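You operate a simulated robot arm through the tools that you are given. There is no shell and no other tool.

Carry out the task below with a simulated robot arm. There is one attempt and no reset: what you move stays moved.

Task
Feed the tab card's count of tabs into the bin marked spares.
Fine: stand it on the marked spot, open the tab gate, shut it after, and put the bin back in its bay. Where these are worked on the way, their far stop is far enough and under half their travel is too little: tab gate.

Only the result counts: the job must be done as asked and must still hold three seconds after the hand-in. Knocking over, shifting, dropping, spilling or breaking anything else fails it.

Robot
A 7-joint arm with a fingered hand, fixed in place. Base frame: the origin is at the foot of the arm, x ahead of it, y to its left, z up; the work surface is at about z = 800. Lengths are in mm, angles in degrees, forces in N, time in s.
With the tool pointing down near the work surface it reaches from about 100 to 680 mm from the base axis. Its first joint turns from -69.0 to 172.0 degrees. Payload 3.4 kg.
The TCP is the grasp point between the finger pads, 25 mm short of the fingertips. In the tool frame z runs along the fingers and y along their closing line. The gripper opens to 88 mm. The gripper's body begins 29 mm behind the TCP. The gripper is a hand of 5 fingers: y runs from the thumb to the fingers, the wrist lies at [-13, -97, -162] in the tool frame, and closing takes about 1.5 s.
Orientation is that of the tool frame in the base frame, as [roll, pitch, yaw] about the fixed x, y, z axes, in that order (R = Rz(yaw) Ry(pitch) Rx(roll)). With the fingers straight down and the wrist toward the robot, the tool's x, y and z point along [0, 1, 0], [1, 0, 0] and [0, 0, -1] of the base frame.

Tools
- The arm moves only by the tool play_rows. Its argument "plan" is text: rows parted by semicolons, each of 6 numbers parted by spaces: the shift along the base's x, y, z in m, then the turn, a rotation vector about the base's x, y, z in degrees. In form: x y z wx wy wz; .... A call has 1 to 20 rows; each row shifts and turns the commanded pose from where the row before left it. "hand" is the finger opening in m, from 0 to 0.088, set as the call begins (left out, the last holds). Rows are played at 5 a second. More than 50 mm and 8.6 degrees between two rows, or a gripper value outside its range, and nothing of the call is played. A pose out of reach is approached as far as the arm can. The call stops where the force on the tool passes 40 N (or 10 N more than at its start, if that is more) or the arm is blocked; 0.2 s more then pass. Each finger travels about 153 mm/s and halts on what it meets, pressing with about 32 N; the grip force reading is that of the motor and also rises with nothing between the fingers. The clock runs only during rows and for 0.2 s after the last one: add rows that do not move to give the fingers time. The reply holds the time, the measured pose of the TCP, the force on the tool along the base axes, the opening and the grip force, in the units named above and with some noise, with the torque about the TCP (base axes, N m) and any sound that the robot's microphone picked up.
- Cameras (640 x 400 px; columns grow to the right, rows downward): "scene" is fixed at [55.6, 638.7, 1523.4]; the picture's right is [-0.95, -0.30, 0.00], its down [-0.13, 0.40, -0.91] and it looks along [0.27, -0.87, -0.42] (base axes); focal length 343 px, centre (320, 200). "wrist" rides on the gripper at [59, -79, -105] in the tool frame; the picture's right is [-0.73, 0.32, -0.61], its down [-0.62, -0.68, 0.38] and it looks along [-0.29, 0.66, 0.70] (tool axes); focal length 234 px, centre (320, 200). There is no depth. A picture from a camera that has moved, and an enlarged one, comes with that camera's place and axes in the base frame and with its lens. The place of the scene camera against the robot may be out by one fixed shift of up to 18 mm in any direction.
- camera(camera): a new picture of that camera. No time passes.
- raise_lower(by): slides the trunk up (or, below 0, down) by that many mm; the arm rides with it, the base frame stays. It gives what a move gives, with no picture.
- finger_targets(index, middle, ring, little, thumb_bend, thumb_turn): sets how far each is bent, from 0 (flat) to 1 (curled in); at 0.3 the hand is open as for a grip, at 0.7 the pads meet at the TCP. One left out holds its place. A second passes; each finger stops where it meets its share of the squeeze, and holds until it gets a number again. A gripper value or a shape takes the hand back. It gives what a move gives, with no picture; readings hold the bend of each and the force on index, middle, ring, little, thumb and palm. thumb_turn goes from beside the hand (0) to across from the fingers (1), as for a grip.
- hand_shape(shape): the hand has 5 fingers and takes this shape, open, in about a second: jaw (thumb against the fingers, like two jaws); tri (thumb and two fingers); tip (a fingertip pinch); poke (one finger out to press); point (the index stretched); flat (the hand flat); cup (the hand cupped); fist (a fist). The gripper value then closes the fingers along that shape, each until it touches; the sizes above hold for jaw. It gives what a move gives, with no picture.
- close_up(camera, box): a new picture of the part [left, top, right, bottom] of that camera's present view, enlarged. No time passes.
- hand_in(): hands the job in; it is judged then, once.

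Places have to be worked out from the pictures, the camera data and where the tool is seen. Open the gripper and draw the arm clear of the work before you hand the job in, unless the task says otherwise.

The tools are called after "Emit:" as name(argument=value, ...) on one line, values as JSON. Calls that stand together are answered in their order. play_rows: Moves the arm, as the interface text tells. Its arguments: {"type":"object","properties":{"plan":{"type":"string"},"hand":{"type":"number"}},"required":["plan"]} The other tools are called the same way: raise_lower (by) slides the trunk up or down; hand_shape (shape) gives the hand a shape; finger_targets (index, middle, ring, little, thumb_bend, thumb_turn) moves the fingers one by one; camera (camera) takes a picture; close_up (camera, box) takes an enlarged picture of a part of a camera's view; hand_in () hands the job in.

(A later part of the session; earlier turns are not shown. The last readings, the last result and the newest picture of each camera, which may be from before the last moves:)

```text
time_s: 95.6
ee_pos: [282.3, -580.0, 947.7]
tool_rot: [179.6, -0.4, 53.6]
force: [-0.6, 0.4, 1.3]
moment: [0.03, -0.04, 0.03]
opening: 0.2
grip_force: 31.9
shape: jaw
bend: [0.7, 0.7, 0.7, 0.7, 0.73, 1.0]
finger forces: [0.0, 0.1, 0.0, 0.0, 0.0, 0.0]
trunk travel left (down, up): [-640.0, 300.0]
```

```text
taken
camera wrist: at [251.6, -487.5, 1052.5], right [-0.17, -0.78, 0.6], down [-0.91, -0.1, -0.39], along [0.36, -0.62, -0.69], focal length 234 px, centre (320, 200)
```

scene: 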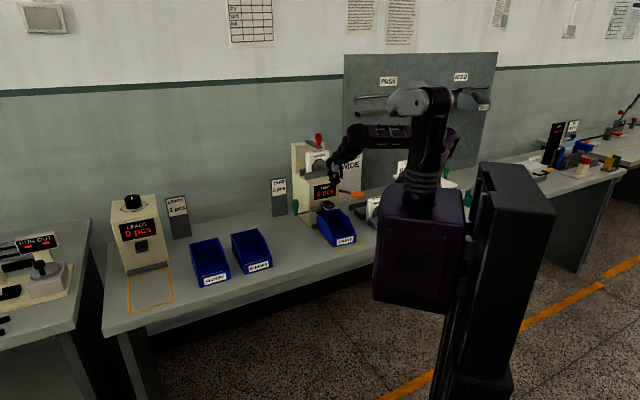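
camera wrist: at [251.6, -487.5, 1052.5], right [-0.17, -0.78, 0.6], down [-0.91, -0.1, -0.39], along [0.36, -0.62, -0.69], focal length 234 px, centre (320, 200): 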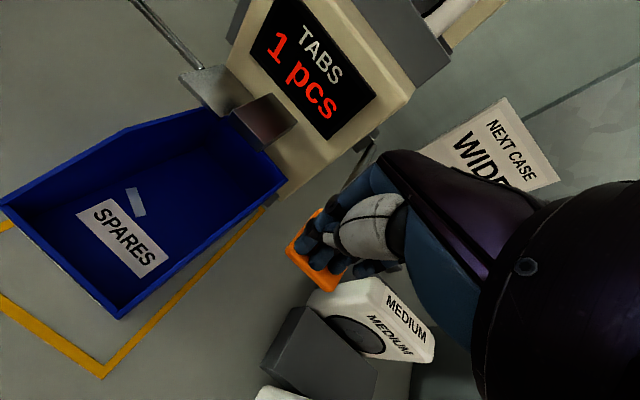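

The count is still 1 at this depth, as it was on the first stroke. I'm pressing the final part of the stroke.

Emit:
play_rows(plan="0 0 -0.006 0 0 0; 0 0 -0.006 0 0 0; 0 0 -0.002 0 0 0")

Emit:
camera(camera="wrist")

Emit:
close_up(camera="scene", box=[310, 150, 400, 260])

```text
time_s: 96.4
ee_pos: [281.3, -580.1, 934.0]
tool_rot: [179.6, -0.4, 53.7]
force: [-1.4, 0.4, 2.3]
moment: [0.01, 0.02, -0.03]
opening: 0.0
grip_force: 32.0
shape: jaw
bend: [0.7, 0.7, 0.7, 0.7, 0.73, 1.0]
finger forces: [0.0, 0.0, 0.0, 0.0, 0.0, 0.1]
trunk travel left (down, up): [-640.0, 300.0]
```

```text
taken
camera wrist: at [251.4, -487.3, 1038.9], right [-0.18, -0.78, 0.6], down [-0.91, -0.1, -0.39], along [0.37, -0.62, -0.69], focal length 234 px, centre (320, 200)
```

wrist: 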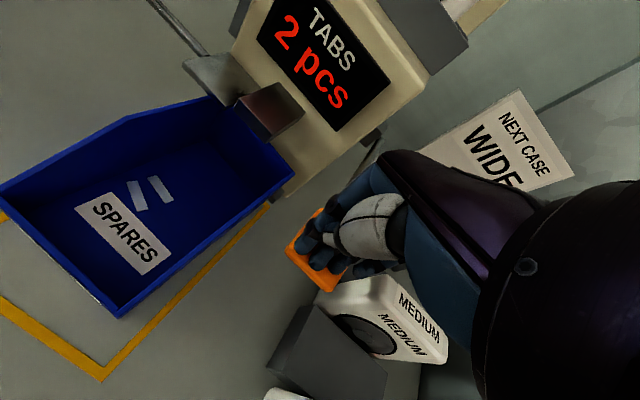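

```text
3.64 times, centred on (355, 205) of scene
camera zoom: at [55.6, 638.7, 1523.4], right [-0.95, -0.3, 0.0], down [-0.13, 0.4, -0.91], along [0.27, -0.87, -0.42], focal length 1249 px, centre (193, 182)
```

zoom: 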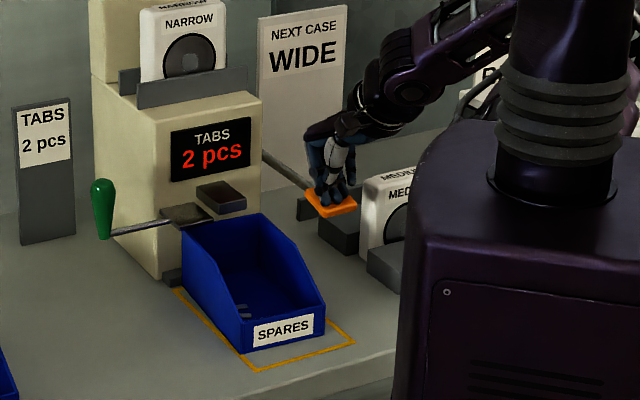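

The display reads 2 pcs and two tabs lie in the bin, so feeding is done. I'm lifting straight off the paddle and moving back to the left to shut the gate.

Emit:
play_rows(plan="0 0 0.03 0 0 0; 0 0 0.035 0 0 0; 0 0 0.03 0 0 0; 0.0049 0.0318 0 0 0 0; 0.0049 0.0318 0 0 0 0; 0.0049 0.0318 0 0 0 0; 0.0049 0.0318 0 0 0 0; 0.0049 0.0318 0 0 0 0; 0 0 0 0 0 0")

Emit:
camera(camera="wrist")

Emit:
close_up(camera="scene", box=[280, 130, 400, 260])

```text
time_s: 98.4
ee_pos: [307.5, -421.8, 1028.8]
tool_rot: [179.7, -0.4, 53.7]
force: [-0.9, 0.0, -0.6]
moment: [-0.01, 0.02, 0.0]
opening: 0.1
grip_force: 32.5
shape: jaw
bend: [0.7, 0.7, 0.7, 0.7, 0.74, 1.0]
finger forces: [0.0, 0.0, 0.0, 0.0, 0.1, 0.0]
trunk travel left (down, up): [-640.0, 300.0]
```

```text
taken
camera wrist: at [276.8, -328.9, 1133.9], right [-0.18, -0.78, 0.6], down [-0.91, -0.1, -0.39], along [0.36, -0.62, -0.69], focal length 234 px, centre (320, 200)
```

wrist: 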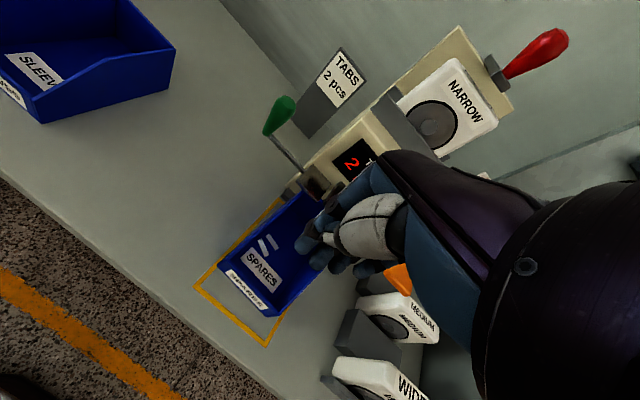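

```text
3.08 times, centred on (340, 195) of scene
camera zoom: at [55.6, 638.7, 1523.4], right [-0.95, -0.3, 0.0], down [-0.13, 0.4, -0.91], along [0.27, -0.87, -0.42], focal length 1057 px, centre (258, 215)
```

zoom: 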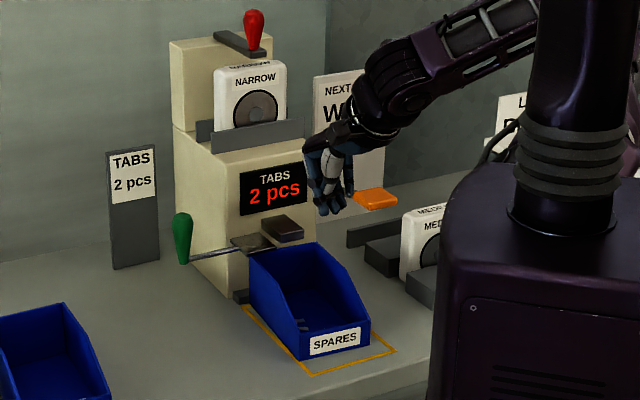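

Two tabs are counted, the paddle is back up and the gate still open. I'm moving left toward the handle side.

Emit:
play_rows(plan="0.0319 0.0228 -0.006 0 0 -2.9; 0.0319 0.0228 -0.006 0 0 -2.9; 0.0319 0.0228 -0.006 0 0 -2.9; 0 0 0 0 0 0")

Emit:
hand_shape(shape="tip")

Emit:
camera(camera="wrist")

```text
time_s: 99.4
ee_pos: [404.2, -354.4, 1009.5]
tool_rot: [179.8, -0.5, 45.0]
force: [0.0, -0.6, 0.2]
moment: [0.04, 0.01, 0.01]
opening: 0.0
grip_force: 31.9
shape: jaw
bend: [0.7, 0.7, 0.7, 0.7, 0.74, 1.0]
finger forces: [0.1, 0.1, 0.1, 0.1, 0.1, 0.1]
trunk travel left (down, up): [-640.0, 300.0]
```

```text
time_s: 100.3
ee_pos: [403.5, -353.1, 1009.4]
tool_rot: [179.7, -0.5, 45.0]
force: [0.3, 0.4, 0.6]
moment: [0.02, 0.02, 0.01]
opening: 87.6
grip_force: 0.0
shape: tip
bend: [0.3, 0.98, 0.99, 0.99, 0.3, 0.98]
finger forces: [0.0, 0.1, 0.1, 0.1, 0.0, 0.1]
trunk travel left (down, up): [-640.0, 300.0]
```

```text
taken
camera wrist: at [388.2, -257.2, 1115.8], right [-0.29, -0.74, 0.6], down [-0.92, 0.04, -0.39], along [0.27, -0.67, -0.69], focal length 234 px, centre (320, 200)
```

wrist: 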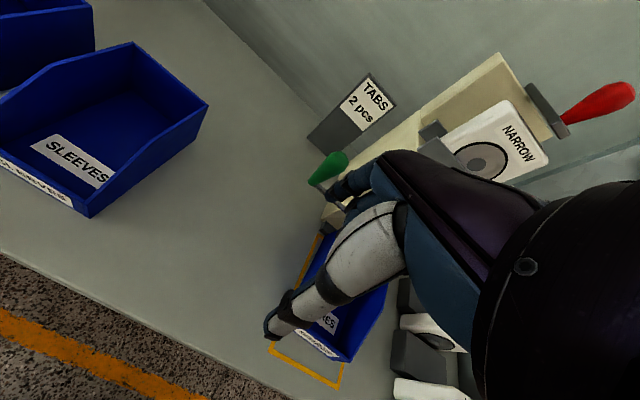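

I'm closing the tip shape and tilting the hand 35° forward while easing ahead.

Emit:
play_rows(plan="0.0106 -0.0035 0.002 -4.95 -4.95 0; 0.0106 -0.0035 0.002 -4.95 -4.95 0; 0.0106 -0.0035 0.002 -4.95 -4.95 0; 0.0106 -0.0035 0.002 -4.95 -4.95 0; 0.0106 -0.0035 0.002 -4.95 -4.95 0; 0 0 0 0 0 0; 0 0 0 0 0 0", hand=0.0)

Emit:
camera(camera="wrist")

Emit:
close_up(camera="scene", box=[270, 120, 400, 250])

```text
time_s: 101.9
ee_pos: [456.4, -370.4, 1019.2]
tool_rot: [144.7, -0.3, 45.4]
force: [0.3, -0.6, -0.1]
moment: [0.03, -0.01, -0.05]
opening: 0.2
grip_force: 31.6
shape: tip
bend: [0.7, 1.0, 1.0, 1.0, 0.79, 1.0]
finger forces: [0.0, 0.1, 0.0, 0.0, 0.0, 0.1]
trunk travel left (down, up): [-640.0, 300.0]
```

```text
taken
camera wrist: at [407.8, -241.7, 1060.9], right [-0.58, -0.46, 0.68], down [-0.67, -0.21, -0.71], along [0.46, -0.87, -0.19], focal length 234 px, centre (320, 200)
```

wrist: 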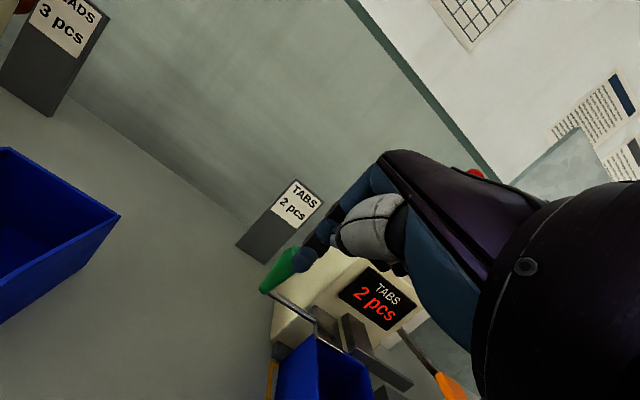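

```text
3.08 times, centred on (335, 185) of scene
camera zoom: at [55.6, 638.7, 1523.4], right [-0.95, -0.3, 0.0], down [-0.13, 0.4, -0.91], along [0.27, -0.87, -0.42], focal length 1057 px, centre (274, 246)
```

zoom: 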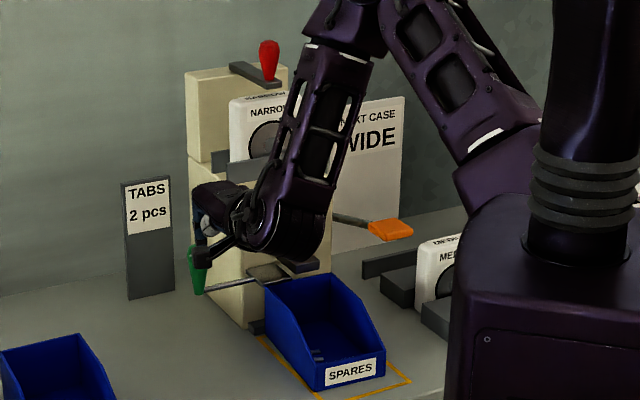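

The posture is fine and the handle sits at u≈+25 (open). I'm moving forward to a point above and just left of the handle.

Emit:
play_rows(plan="0.0236 -0.0216 0 0 0 0; 0.0236 -0.0216 0 0 0 0; 0.0236 -0.0216 0 0 0 0; 0 0 0 0 0 0; 0 0 0 0 0 0")

Emit:
camera(camera="wrist")

Emit:
close_up(camera="scene", box=[270, 120, 400, 250])

```text
time_s: 103.1
ee_pos: [525.5, -436.3, 1021.5]
tool_rot: [144.7, -0.3, 45.3]
force: [-0.1, 0.5, 1.1]
moment: [0.0, 0.01, 0.02]
opening: 0.0
grip_force: 32.0
shape: tip
bend: [0.7, 1.0, 1.0, 1.0, 0.79, 1.0]
finger forces: [0.1, 0.1, 0.0, 0.0, 0.0, 0.1]
trunk travel left (down, up): [-640.0, 300.0]
```

```text
taken
camera wrist: at [477.7, -307.3, 1061.3], right [-0.58, -0.46, 0.68], down [-0.67, -0.2, -0.71], along [0.46, -0.87, -0.19], focal length 234 px, centre (320, 200)
```

wrist: 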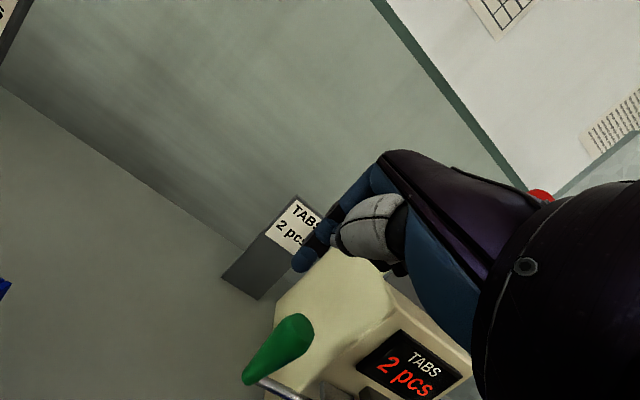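

```text
3.08 times, centred on (335, 185) of scene
camera zoom: at [55.6, 638.7, 1523.4], right [-0.95, -0.3, 0.0], down [-0.13, 0.4, -0.91], along [0.27, -0.87, -0.42], focal length 1057 px, centre (274, 246)
```

zoom: 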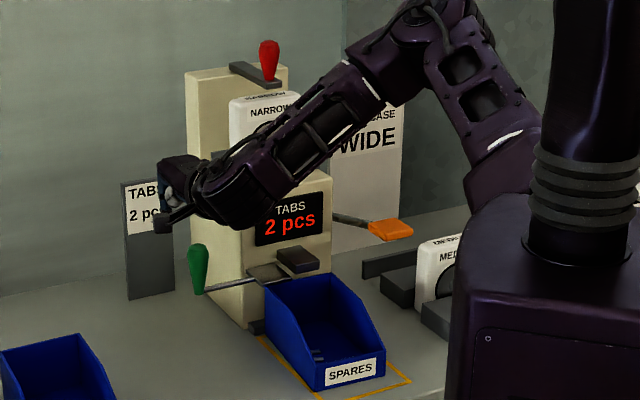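

The handle is at u≈27 and the fingers at u≈60, so I have clearance to descend beside it.

Emit:
play_rows(plan="0 0 -0.025 0 0 0; 0 0 -0.025 0 0 0; 0 0 -0.014 0 0 0; 0 0 0 0 0 0")

Emit:
close_up(camera="wrist", box=[190, 120, 470, 400])

Emit:
close_up(camera="scene", box=[280, 150, 370, 240])

```text
time_s: 104.1
ee_pos: [526.2, -435.3, 955.5]
tool_rot: [144.7, -0.3, 45.3]
force: [0.2, 0.7, 0.2]
moment: [0.0, 0.0, 0.03]
opening: 0.0
grip_force: 31.8
shape: tip
bend: [0.7, 1.0, 1.0, 1.0, 0.79, 1.0]
finger forces: [0.0, 0.0, 0.0, 0.0, 0.0, 0.1]
trunk travel left (down, up): [-640.0, 300.0]
```

```text
1.43 times, centred on (330, 260) of wrist
camera zoom: at [477.7, -307.2, 997.1], right [-0.58, -0.46, 0.68], down [-0.67, -0.2, -0.71], along [0.46, -0.87, -0.19], focal length 334 px, centre (306, 114)
```

zoom: 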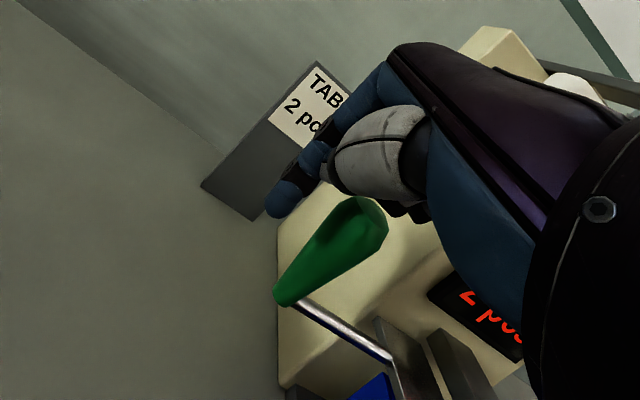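

```text
4.44 times, centred on (325, 195) of scene
camera zoom: at [55.6, 638.7, 1523.4], right [-0.95, -0.3, 0.0], down [-0.13, 0.4, -0.91], along [0.27, -0.87, -0.42], focal length 1526 px, centre (298, 222)
```

zoom: 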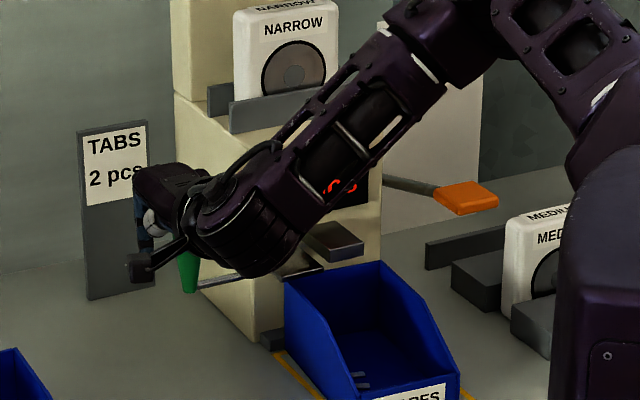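

The index is beside the handle on its +u side. I'm pushing -u in small rows to shut the gate.

Emit:
play_rows(plan="-0.0053 -0.0053 0 0 0 0; -0.0053 -0.0053 0 0 0 0; -0.0053 -0.0053 0 0 0 0; -0.0053 -0.0053 0 0 0 0; -0.0053 -0.0053 0 0 0 0; -0.0053 -0.0053 0 0 0 0; -0.0053 -0.0053 0 0 0 0; 0 0 0 0 0 0")

Emit:
close_up(camera="wrist", box=[190, 120, 470, 400])

Emit:
close_up(camera="scene", box=[280, 150, 370, 240])

```text
time_s: 105.9
ee_pos: [489.5, -471.2, 956.6]
tool_rot: [144.7, -0.3, 45.4]
force: [-0.5, 0.4, 0.1]
moment: [-0.01, 0.0, 0.0]
opening: 0.0
grip_force: 31.6
shape: tip
bend: [0.7, 1.0, 1.0, 1.0, 0.79, 1.0]
finger forces: [0.1, 0.1, 0.0, 0.0, 0.1, 0.0]
trunk travel left (down, up): [-640.0, 300.0]
```

```text
1.43 times, centred on (330, 260) of wrist
camera zoom: at [440.7, -344.0, 996.4], right [-0.58, -0.46, 0.68], down [-0.67, -0.2, -0.71], along [0.46, -0.87, -0.19], focal length 334 px, centre (306, 114)
```

zoom: 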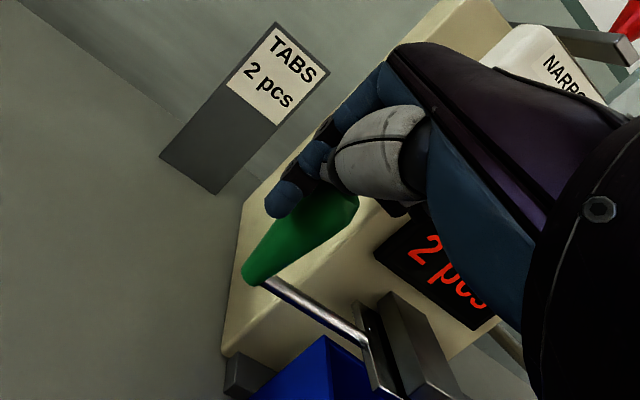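

```text
4.44 times, centred on (325, 195) of scene
camera zoom: at [55.6, 638.7, 1523.4], right [-0.95, -0.3, 0.0], down [-0.13, 0.4, -0.91], along [0.27, -0.87, -0.42], focal length 1526 px, centre (298, 222)
```

zoom: 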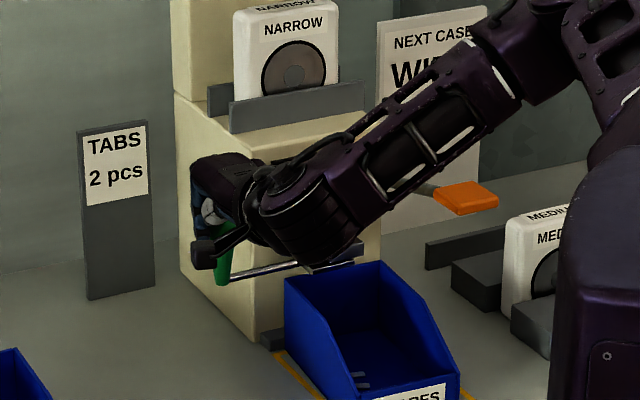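

The handle follows and is now at u≈-7, needing to reach about -19. I'm pushing the rest gently.

Emit:
play_rows(plan="-0.0035 -0.0035 0 0 0 0; -0.0035 -0.0035 0 0 0 0; -0.0021 -0.0021 0 0 0 0; -0.0014 -0.0014 0 0 0 0; 0 0 0 0 0 0")

Emit:
close_up(camera="wrist", box=[190, 120, 470, 400])

Emit:
close_up(camera="scene", box=[280, 150, 370, 240])

```text
time_s: 107.1
ee_pos: [479.0, -483.3, 956.4]
tool_rot: [144.7, -0.3, 45.3]
force: [0.7, 0.7, -0.4]
moment: [0.01, -0.02, 0.01]
opening: 0.0
grip_force: 32.3
shape: tip
bend: [0.7, 1.0, 1.0, 1.0, 0.79, 1.0]
finger forces: [0.1, 0.0, 0.0, 0.0, 1.7, 0.0]
trunk travel left (down, up): [-640.0, 300.0]
```

```text
1.43 times, centred on (330, 260) of wrist
camera zoom: at [430.3, -354.3, 996.8], right [-0.58, -0.46, 0.68], down [-0.67, -0.21, -0.71], along [0.46, -0.87, -0.19], focal length 334 px, centre (306, 114)
```

zoom: 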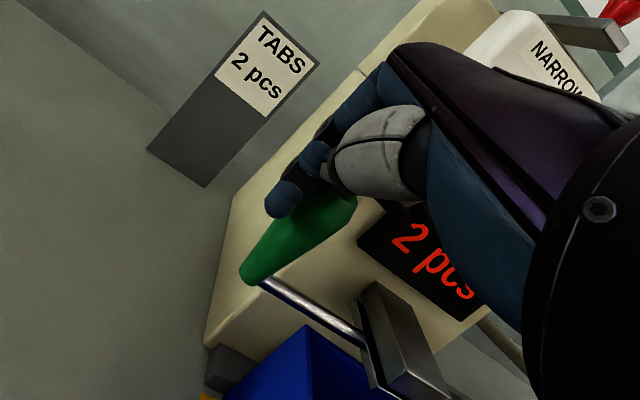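

```text
4.44 times, centred on (325, 195) of scene
camera zoom: at [55.6, 638.7, 1523.4], right [-0.95, -0.3, 0.0], down [-0.13, 0.4, -0.91], along [0.27, -0.87, -0.42], focal length 1526 px, centre (298, 222)
```

zoom: 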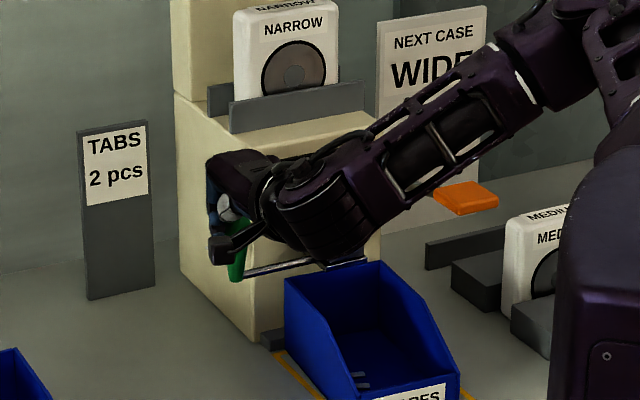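

The handle is back at u≈-21, its original shut position. I'm giving a last few millimetres to confirm it's against the stop.

Emit:
play_rows(plan="-0.0014 -0.0014 0 0 0 0; -0.0014 -0.0014 0 0 0 0; 0 0 0 0 0 0")

Emit:
close_up(camera="scene", box=[280, 150, 370, 240])

```text
time_s: 107.9
ee_pos: [477.8, -484.8, 956.3]
tool_rot: [144.5, -0.2, 45.4]
force: [6.2, 5.8, 1.3]
moment: [0.01, 0.03, 0.05]
opening: 0.2
grip_force: 32.4
shape: tip
bend: [0.7, 1.0, 1.0, 1.0, 0.79, 1.0]
finger forces: [0.0, 0.1, 0.1, 0.0, 8.3, 0.1]
trunk travel left (down, up): [-640.0, 300.0]
```

```text
4.44 times, centred on (325, 195) of scene
camera zoom: at [55.6, 638.7, 1523.4], right [-0.95, -0.3, 0.0], down [-0.13, 0.4, -0.91], along [0.27, -0.87, -0.42], focal length 1526 px, centre (298, 222)
```

zoom: 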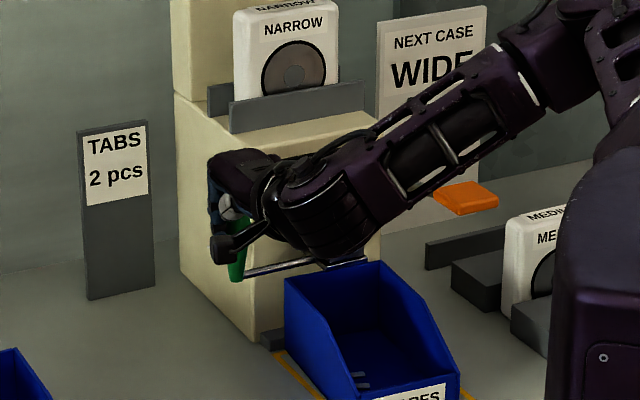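

The force rose to about 8 N, so the gate is fully shut against its stop. I'm easing off, lifting clear, and un-tilting while backing away.

Emit:
play_rows(plan="0.0071 0.0071 0 0 0 0; 0 0 0.03 0 0 0; 0 0 0.035 0 0 0; -0.0106 0.0106 0.01 0 0 0; -0.0127 0.0127 0 4.95 4.95 0; -0.0127 0.0127 0 4.95 4.95 0; -0.0127 0.0127 0 4.95 4.95 0; -0.0127 0.0127 0 4.95 4.95 0; -0.0127 0.0127 0 4.95 4.95 0; 0 0 0 0 0 0; 0 0 0 0 0 0")

Emit:
camera(camera="wrist")

Emit:
close_up(camera="scene", box=[270, 120, 400, 260])

```text
time_s: 110.3
ee_pos: [409.8, -404.3, 1031.5]
tool_rot: [179.8, -0.4, 45.0]
force: [0.7, -0.6, 0.6]
moment: [-0.02, -0.01, 0.02]
opening: 0.1
grip_force: 31.9
shape: tip
bend: [0.7, 1.0, 1.0, 1.0, 0.79, 1.0]
finger forces: [0.1, 0.1, 0.0, 0.1, 0.0, 0.1]
trunk travel left (down, up): [-640.0, 300.0]
```

```text
taken
camera wrist: at [392.9, -308.7, 1136.6], right [-0.29, -0.74, 0.6], down [-0.92, 0.04, -0.39], along [0.27, -0.67, -0.69], focal length 234 px, centre (320, 200)
```

wrist: 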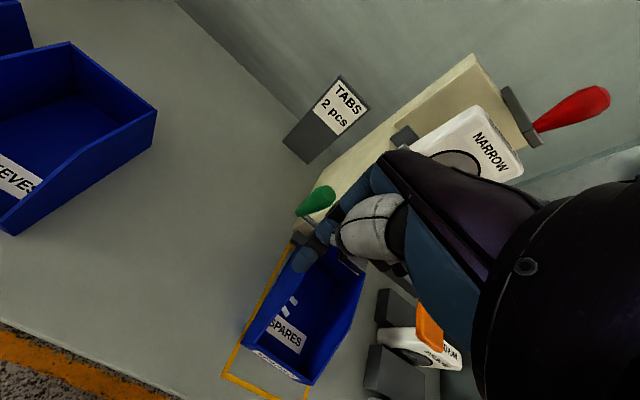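

```text
2.86 times, centred on (335, 190) of scene
camera zoom: at [55.6, 638.7, 1523.4], right [-0.95, -0.3, 0.0], down [-0.13, 0.4, -0.91], along [0.27, -0.87, -0.42], focal length 981 px, centre (277, 229)
```

zoom: 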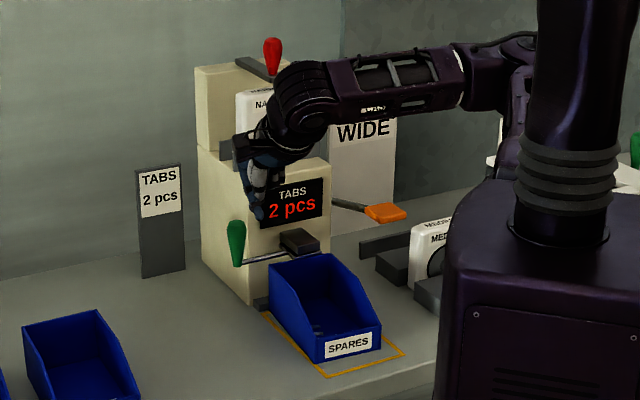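

The gate is shut, the display shows 2 pcs, and the tabs are in the bin. I'm measuring the bin's present pose and where the tabs lie.

Emit:
close_up(camera="wrist", box=[210, 220, 400, 400])

Emit:
close_up(camera="scene", box=[320, 195, 380, 255])

```text
2.22 times, centred on (305, 310) of wrist
camera zoom: at [392.9, -308.7, 1136.6], right [-0.29, -0.74, 0.6], down [-0.92, 0.04, -0.39], along [0.27, -0.67, -0.69], focal length 520 px, centre (353, -44)
```

zoom: 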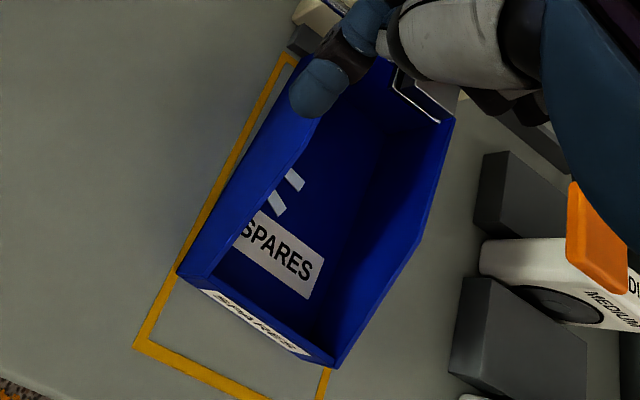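

```text
6.67 times, centred on (350, 225) of scene
camera zoom: at [55.6, 638.7, 1523.4], right [-0.95, -0.3, 0.0], down [-0.13, 0.4, -0.91], along [0.27, -0.87, -0.42], focal length 2290 px, centre (120, 33)
```

zoom: 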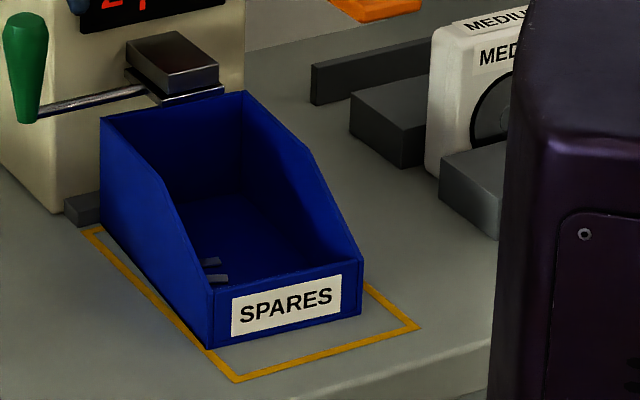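

The bin's centre is about (-119,611), yaw about -5°, and the tabs lie flat mid-floor near the left wall. I'll tow the bin by pressing the closed index against the inside of its left wall. First I'm moving above it and lowering the trunk for reach.

Emit:
play_rows(plan="-0.0151 -0.0292 0 0 0 0; -0.0151 -0.0292 0 0 0 0; -0.0151 -0.0292 0 0 0 0; 0 0 0 0 0 0; 0 0 0 0 0 0")

Emit:
raise_lower(by=-90)

Emit:
camera(camera="wrist")

Emit:
close_up(camera="scene", box=[290, 150, 390, 260])

```text
time_s: 111.5
ee_pos: [362.5, -491.0, 1032.3]
tool_rot: [179.7, -0.5, 45.0]
force: [0.0, -0.2, 0.0]
moment: [-0.02, -0.02, 0.01]
opening: 0.3
grip_force: 31.9
shape: tip
bend: [0.7, 1.0, 1.0, 1.0, 0.79, 1.0]
finger forces: [0.0, 0.1, 0.0, 0.0, 0.0, 0.0]
trunk travel left (down, up): [-640.0, 300.0]
```

```text
time_s: 112.8
ee_pos: [363.5, -491.5, 941.7]
tool_rot: [179.7, -0.6, 45.0]
force: [0.7, 0.7, -0.1]
moment: [-0.02, 0.01, -0.01]
opening: 0.0
grip_force: 31.7
shape: tip
bend: [0.7, 1.0, 1.0, 1.0, 0.79, 1.0]
finger forces: [0.0, 0.0, 0.1, 0.0, 0.0, 0.0]
trunk travel left (down, up): [-550.0, 390.0]
```

```text
taken
camera wrist: at [347.7, -395.0, 1047.3], right [-0.29, -0.74, 0.6], down [-0.92, 0.04, -0.39], along [0.27, -0.67, -0.69], focal length 234 px, centre (320, 200)
```

wrist: 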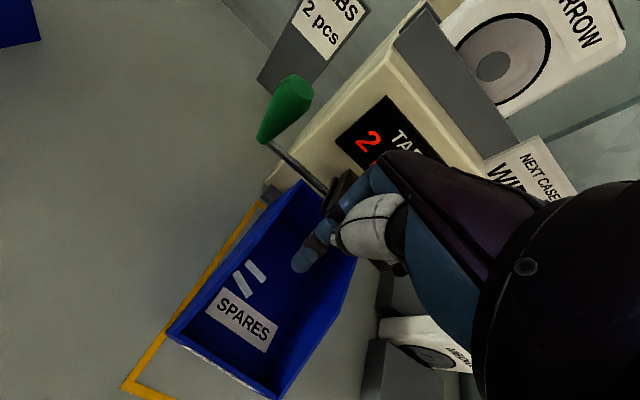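

```text
3.64 times, centred on (340, 205) of scene
camera zoom: at [55.6, 638.7, 1523.4], right [-0.95, -0.3, 0.0], down [-0.13, 0.4, -0.91], along [0.27, -0.87, -0.42], focal length 1249 px, centre (247, 182)
```

zoom: 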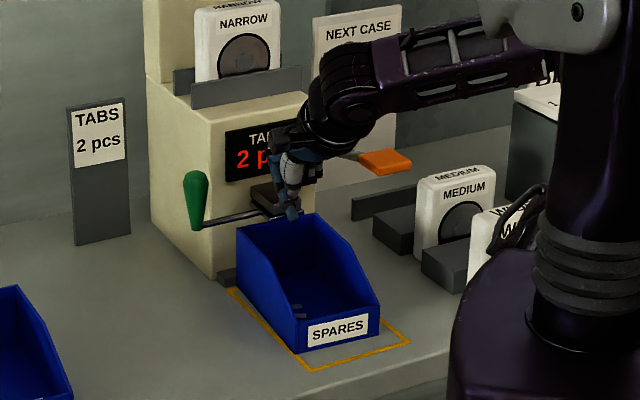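

The tabs lie flat at about (-100,610). I'm descending inside, beside the left wall, keeping the fingertips above tab height.

Emit:
play_rows(plan="-0.006 -0.0075 0 0 0 0; 0 0 -0.03 0 0 0; 0 0 -0.03 0 0 0; 0 0 -0.025 0 0 0; 0 0 -0.012 0 0 0; 0 0 0 0 0 0; 0 0 0 0 0 0")

Emit:
camera(camera="wrist")

Emit:
close_up(camera="scene", box=[305, 180, 385, 260])

```text
time_s: 114.4
ee_pos: [357.7, -499.5, 845.5]
tool_rot: [179.6, -0.4, 45.0]
force: [0.3, 0.0, 0.5]
moment: [0.03, -0.05, 0.03]
opening: 0.0
grip_force: 32.0
shape: tip
bend: [0.7, 1.0, 1.0, 1.0, 0.79, 1.0]
finger forces: [0.0, 0.1, 0.0, 0.0, 0.0, 0.0]
trunk travel left (down, up): [-550.0, 390.0]
```

```text
taken
camera wrist: at [342.2, -403.3, 950.0], right [-0.29, -0.74, 0.6], down [-0.92, 0.04, -0.39], along [0.27, -0.67, -0.69], focal length 234 px, centre (320, 200)
```

wrist: 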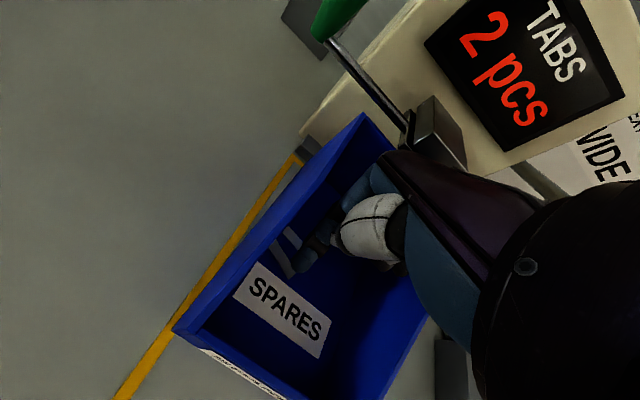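

```text
5.00 times, centred on (345, 220) of scene
camera zoom: at [55.6, 638.7, 1523.4], right [-0.95, -0.3, 0.0], down [-0.13, 0.4, -0.91], along [0.27, -0.87, -0.42], focal length 1717 px, centre (195, 100)
```

zoom: 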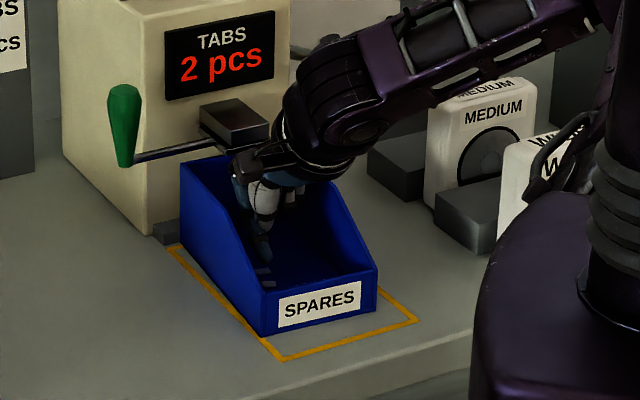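

The fingers are inside the bin, clear of the tabs and chute. I'm towing +u, first stage of about 60 mm.

Emit:
play_rows(plan="0.005 0.005 0 0 0 0; 0.005 0.005 0 0 0 0; 0.006 0.006 0 0 0 0; 0.007 0.007 0 0 0 0; 0.0085 0.0085 0 0 0 0; 0.0085 0.0085 0 0 0 0; 0.005 0.005 0 0 0 0; 0 0 0 0 0 0")

Emit:
camera(camera="wrist")

Emit:
close_up(camera="scene", box=[295, 180, 375, 260])

```text
time_s: 116.2
ee_pos: [403.6, -454.0, 844.9]
tool_rot: [179.8, -0.4, 45.0]
force: [-0.2, -0.2, 0.0]
moment: [0.02, 0.0, -0.03]
opening: 0.0
grip_force: 32.0
shape: tip
bend: [0.7, 1.0, 1.0, 1.0, 0.79, 1.0]
finger forces: [0.5, 0.1, 0.0, 0.0, 0.0, 0.1]
trunk travel left (down, up): [-550.0, 390.0]
```

```text
taken
camera wrist: at [387.0, -357.5, 950.2], right [-0.29, -0.74, 0.6], down [-0.92, 0.04, -0.39], along [0.27, -0.67, -0.69], focal length 234 px, centre (320, 200)
```

wrist: 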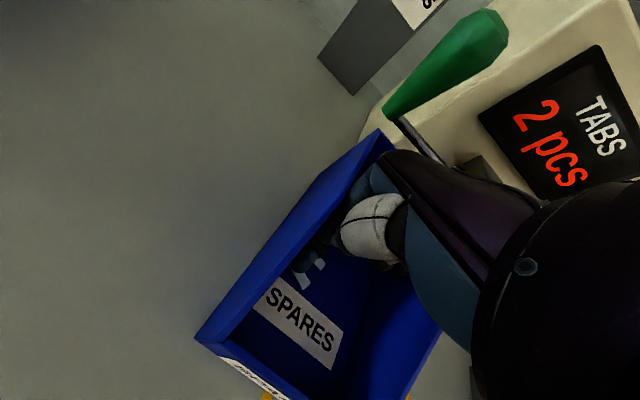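

```text
5.00 times, centred on (335, 220) of scene
camera zoom: at [55.6, 638.7, 1523.4], right [-0.95, -0.3, 0.0], down [-0.13, 0.4, -0.91], along [0.27, -0.87, -0.42], focal length 1717 px, centre (245, 100)
```

zoom: 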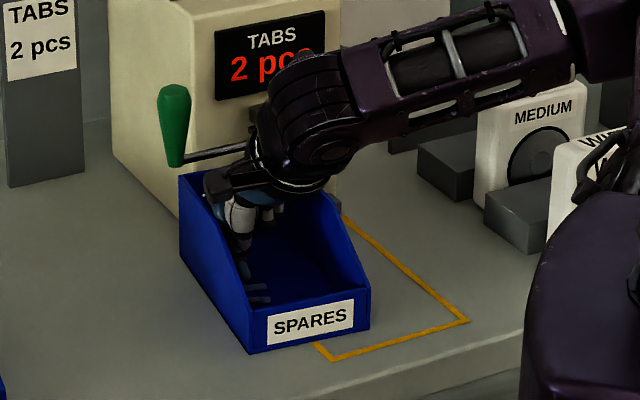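

The bin follows nicely with the tabs inside. I'm continuing the tow another 65 mm.

Emit:
play_rows(plan="0.005 0.005 0 0 0 0; 0.0075 0.0075 0 0 0 0; 0.0085 0.0085 0 0 0 0; 0.0085 0.0085 0 0 0 0; 0.0085 0.0085 0 0 0 0; 0.005 0.005 0 0 0 0; 0.003 0.003 0 0 0 0; 0 0 0 0 0 0")

Emit:
camera(camera="wrist")

Emit:
close_up(camera="scene", box=[270, 180, 360, 270])

```text
time_s: 118.0
ee_pos: [449.2, -408.1, 844.7]
tool_rot: [179.7, -0.4, 45.0]
force: [0.7, -1.3, 0.0]
moment: [-0.06, 0.0, -0.02]
opening: 0.0
grip_force: 31.8
shape: tip
bend: [0.7, 1.0, 1.0, 1.0, 0.79, 1.0]
finger forces: [0.5, 0.0, 0.0, 0.1, 0.1, 0.0]
trunk travel left (down, up): [-550.0, 390.0]
```

```text
taken
camera wrist: at [433.2, -311.8, 950.3], right [-0.29, -0.74, 0.6], down [-0.92, 0.04, -0.39], along [0.27, -0.67, -0.69], focal length 234 px, centre (320, 200)
```

wrist: 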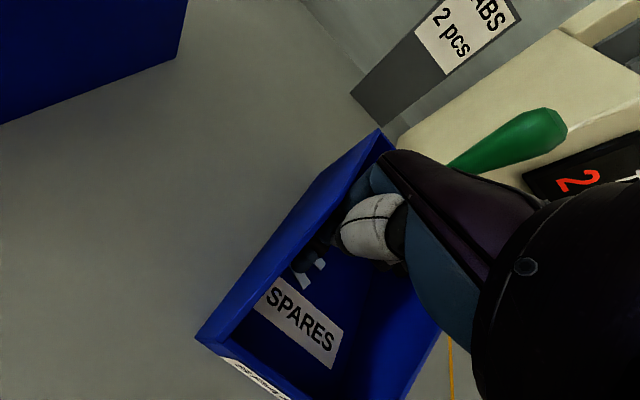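

```text
4.44 times, centred on (315, 225) of scene
camera zoom: at [55.6, 638.7, 1523.4], right [-0.95, -0.3, 0.0], down [-0.13, 0.4, -0.91], along [0.27, -0.87, -0.42], focal length 1526 px, centre (342, 89)
```

zoom: 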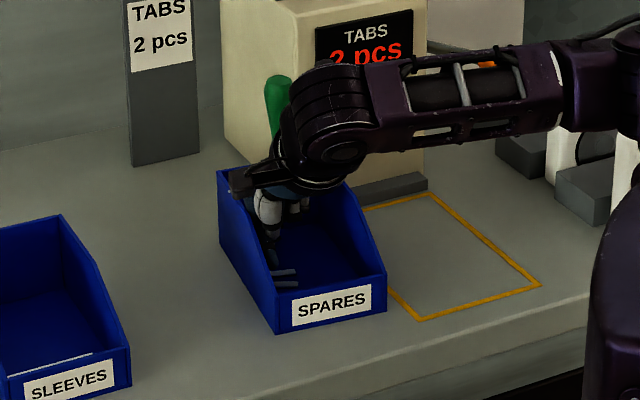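

The bin's centre is now about (-3,613) with yaw steady near -5° (contact is in line with its centre). I'm towing 40 mm more to clear the gate handle before correcting the yaw.

Emit:
play_rows(plan="0.005 0.005 0 0 0 0; 0.0075 0.0075 0 0 0 0; 0.008 0.008 0 0 0 0; 0.005 0.005 0 0 0 0; 0.003 0.003 0 0 0 0; 0 0 0 0 0 0")

Emit:
play_rows(plan="-0.0042 -0.0042 0 0 0 0; 0.0064 -0.0064 0 0 0 0; 0.0035 -0.0035 0 0 0 0; 0 0 0 0 0 0")

Emit:
camera(camera="wrist")

Emit:
close_up(camera="scene", box=[260, 180, 350, 270])

```text
time_s: 119.4
ee_pos: [477.2, -379.7, 845.3]
tool_rot: [179.7, -0.5, 45.0]
force: [-0.9, -0.2, -0.1]
moment: [0.01, -0.02, 0.01]
opening: 0.0
grip_force: 32.2
shape: tip
bend: [0.7, 1.0, 1.0, 1.0, 0.79, 1.0]
finger forces: [0.3, 0.0, 0.0, 0.0, 0.0, 0.0]
trunk travel left (down, up): [-550.0, 390.0]
```

```text
time_s: 120.4
ee_pos: [482.4, -394.0, 845.8]
tool_rot: [179.7, -0.6, 45.0]
force: [0.2, 0.3, 0.8]
moment: [0.02, -0.01, -0.01]
opening: 0.0
grip_force: 32.4
shape: tip
bend: [0.7, 1.0, 1.0, 1.0, 0.79, 1.0]
finger forces: [0.0, 0.0, 0.1, 0.0, 0.1, 0.0]
trunk travel left (down, up): [-550.0, 390.0]
```

```text
taken
camera wrist: at [467.1, -297.3, 950.4], right [-0.29, -0.74, 0.6], down [-0.92, 0.04, -0.39], along [0.27, -0.67, -0.69], focal length 234 px, centre (320, 200)
```

wrist: 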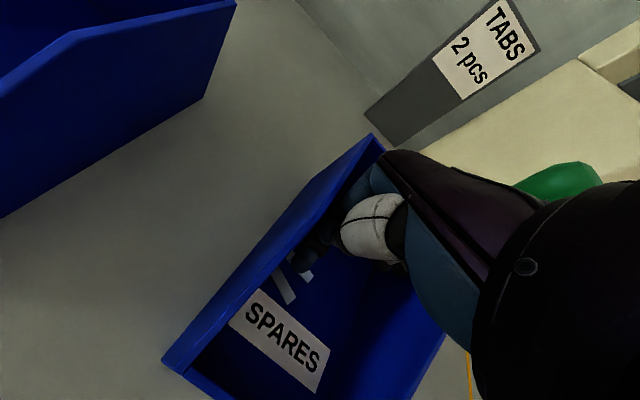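

```text
4.44 times, centred on (305, 225) of scene
camera zoom: at [55.6, 638.7, 1523.4], right [-0.95, -0.3, 0.0], down [-0.13, 0.4, -0.91], along [0.27, -0.87, -0.42], focal length 1526 px, centre (387, 89)
```

zoom: 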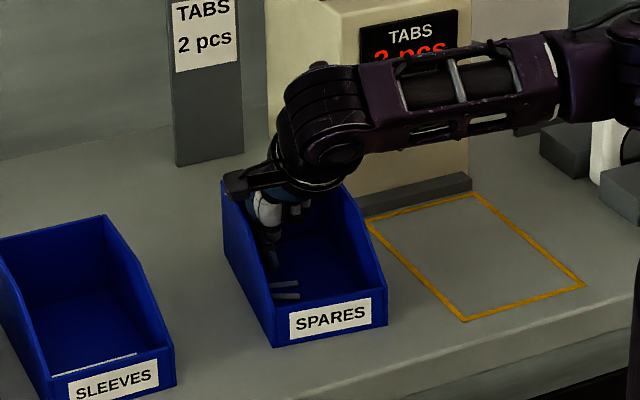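

I've re-contacted further back to turn the bin. I'm pushing +u about 20 mm to bring its yaw to zero.

Emit:
play_rows(plan="0.0042 0.0042 0 0 0 0; 0.0042 0.0042 0 0 0 0; 0.0042 0.0042 0 0 0 0; 0.002 0.002 0 0 0 0; 0 0 0 0 0 0")

Emit:
camera(camera="wrist")

Emit:
close_up(camera="scene", box=[260, 180, 350, 270])

```text
time_s: 121.6
ee_pos: [497.3, -379.1, 844.0]
tool_rot: [179.7, -0.5, 44.9]
force: [-0.1, -0.4, -0.1]
moment: [0.02, -0.02, 0.0]
opening: 0.0
grip_force: 31.6
shape: tip
bend: [0.7, 1.0, 1.0, 1.0, 0.79, 1.0]
finger forces: [0.5, 0.0, 0.0, 0.0, 0.1, 0.0]
trunk travel left (down, up): [-550.0, 390.0]
```

```text
taken
camera wrist: at [481.6, -282.9, 950.4], right [-0.29, -0.74, 0.6], down [-0.92, 0.04, -0.39], along [0.27, -0.67, -0.69], focal length 234 px, centre (320, 200)
```

wrist: 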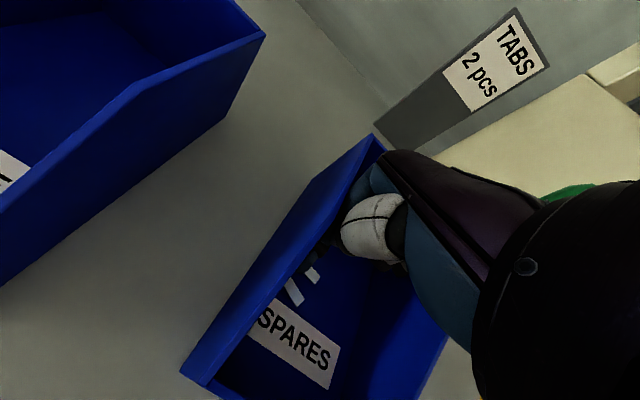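

```text
4.44 times, centred on (305, 225) of scene
camera zoom: at [55.6, 638.7, 1523.4], right [-0.95, -0.3, 0.0], down [-0.13, 0.4, -0.91], along [0.27, -0.87, -0.42], focal length 1526 px, centre (387, 89)
```

zoom: 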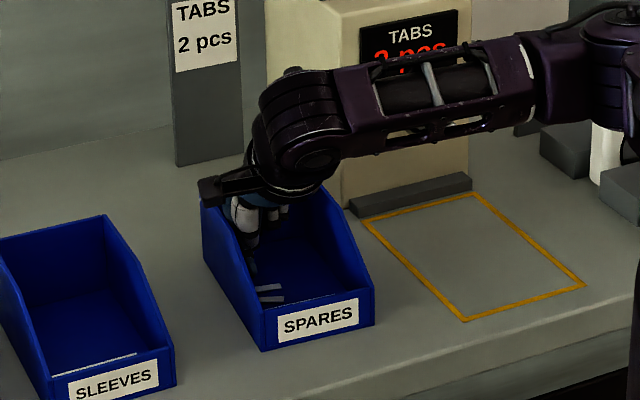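

Emit:
close_up(camera="scene", box=[255, 220, 325, 270])

Emit:
close_up(camera="wrist", box=[160, 120, 400, 400])

```text
8.00 times, centred on (290, 245) of scene
camera zoom: at [55.6, 638.7, 1523.4], right [-0.95, -0.3, 0.0], down [-0.13, 0.4, -0.91], along [0.27, -0.87, -0.42], focal length 2747 px, centre (560, -160)
```

zoom: 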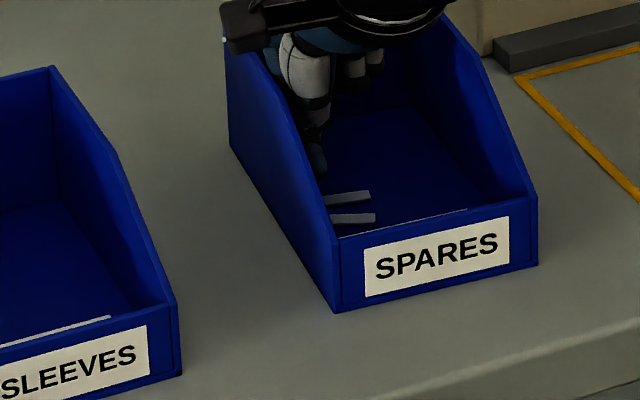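

```text
1.43 times, centred on (280, 260) of wrist
camera zoom: at [481.6, -282.9, 950.4], right [-0.29, -0.74, 0.6], down [-0.92, 0.04, -0.39], along [0.27, -0.67, -0.69], focal length 334 px, centre (377, 114)
```

zoom: 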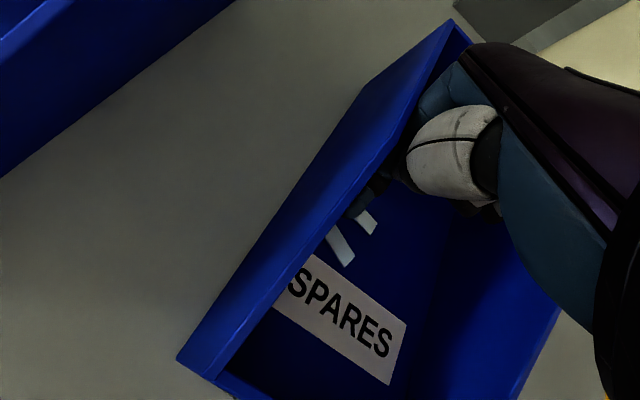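

The bin's wall lies flush with the index's flank, so its yaw follows the hand's yaw. I'm backing off slightly, turning the hand +5.5°, and pushing again.

Emit:
play_rows(plan="-0.0035 -0.0035 0 0 0 0; -0.0035 0.0035 0 0 0 2.75; -0.0028 0.0028 0 0 0 2.75; 0.0035 0.0035 0 0 0 0; 0.0042 0.0042 0 0 0 0; 0.0042 0.0042 0 0 0 0; 0.0042 0.0042 0 0 0 0; 0 0 0 0 0 0")

Emit:
close_up(camera="wrist", box=[160, 120, 400, 400])

Emit:
close_up(camera="scene", box=[255, 220, 325, 270])

```text
time_s: 123.4
ee_pos: [504.3, -359.3, 845.3]
tool_rot: [179.7, -0.5, 50.5]
force: [0.2, -0.1, 0.5]
moment: [0.0, -0.01, -0.01]
opening: 0.0
grip_force: 32.1
shape: tip
bend: [0.7, 1.0, 1.0, 1.0, 0.79, 1.0]
finger forces: [0.4, 0.0, 0.0, 0.0, 0.1, 0.0]
trunk travel left (down, up): [-550.0, 390.0]
```

```text
1.43 times, centred on (280, 260) of wrist
camera zoom: at [478.9, -265.3, 950.4], right [-0.22, -0.77, 0.6], down [-0.92, -0.05, -0.39], along [0.33, -0.64, -0.69], focal length 334 px, centre (377, 114)
```

zoom: 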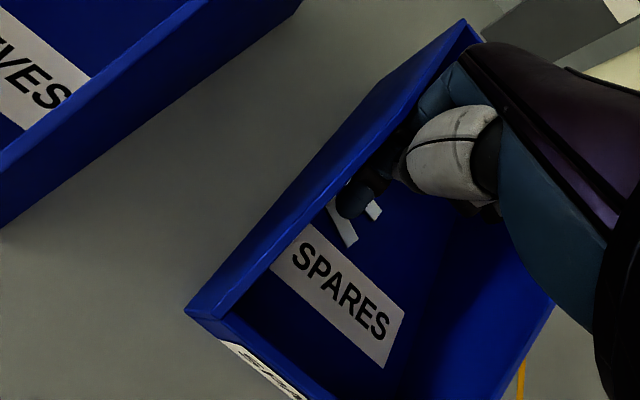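

```text
8.00 times, centred on (290, 245) of scene
camera zoom: at [55.6, 638.7, 1523.4], right [-0.95, -0.3, 0.0], down [-0.13, 0.4, -0.91], along [0.27, -0.87, -0.42], focal length 2747 px, centre (560, -160)
```

zoom: 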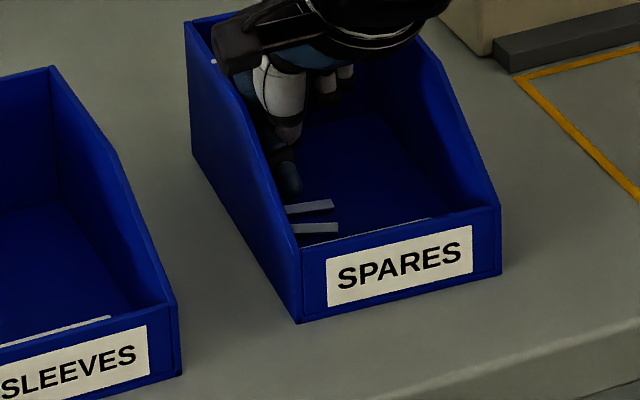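

Yaw is still about -4.5°, so I need a larger lever arm. I'm backing off, moving to the rear part of the left wall, and pushing there.

Emit:
play_rows(plan="-0.005 -0.005 0 0 0 0; 0.0099 -0.0099 0 0 0 0; 0.0099 -0.0099 0 0 0 0; 0.0064 -0.0064 0 0 0 0; 0 0 0 0 0 0")

Emit:
close_up(camera="wrist", box=[160, 120, 400, 400])

Emit:
close_up(camera="scene", box=[255, 190, 335, 270])

```text
time_s: 124.6
ee_pos: [526.1, -391.1, 844.6]
tool_rot: [179.8, -0.6, 50.6]
force: [0.4, 0.4, -0.6]
moment: [0.01, -0.04, -0.07]
opening: 0.3
grip_force: 31.9
shape: tip
bend: [0.7, 1.0, 1.0, 1.0, 0.79, 1.0]
finger forces: [0.0, 0.0, 0.0, 0.1, 0.0, 0.0]
trunk travel left (down, up): [-550.0, 390.0]
```

```text
1.43 times, centred on (280, 260) of wrist
camera zoom: at [500.0, -296.1, 950.0], right [-0.22, -0.77, 0.6], down [-0.92, -0.05, -0.39], along [0.33, -0.64, -0.69], focal length 334 px, centre (377, 114)
```

zoom: 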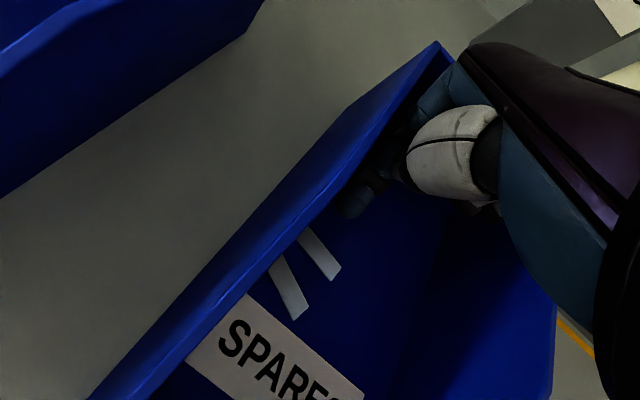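

```text
5.00 times, centred on (295, 230) of scene
camera zoom: at [55.6, 638.7, 1523.4], right [-0.95, -0.3, 0.0], down [-0.13, 0.4, -0.91], along [0.27, -0.87, -0.42], focal length 1717 px, centre (445, 50)
```

zoom: 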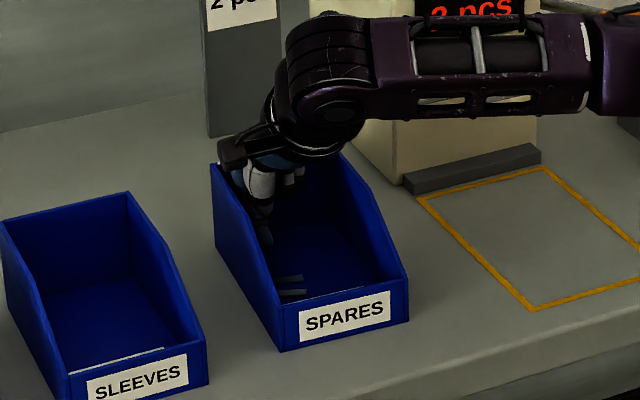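

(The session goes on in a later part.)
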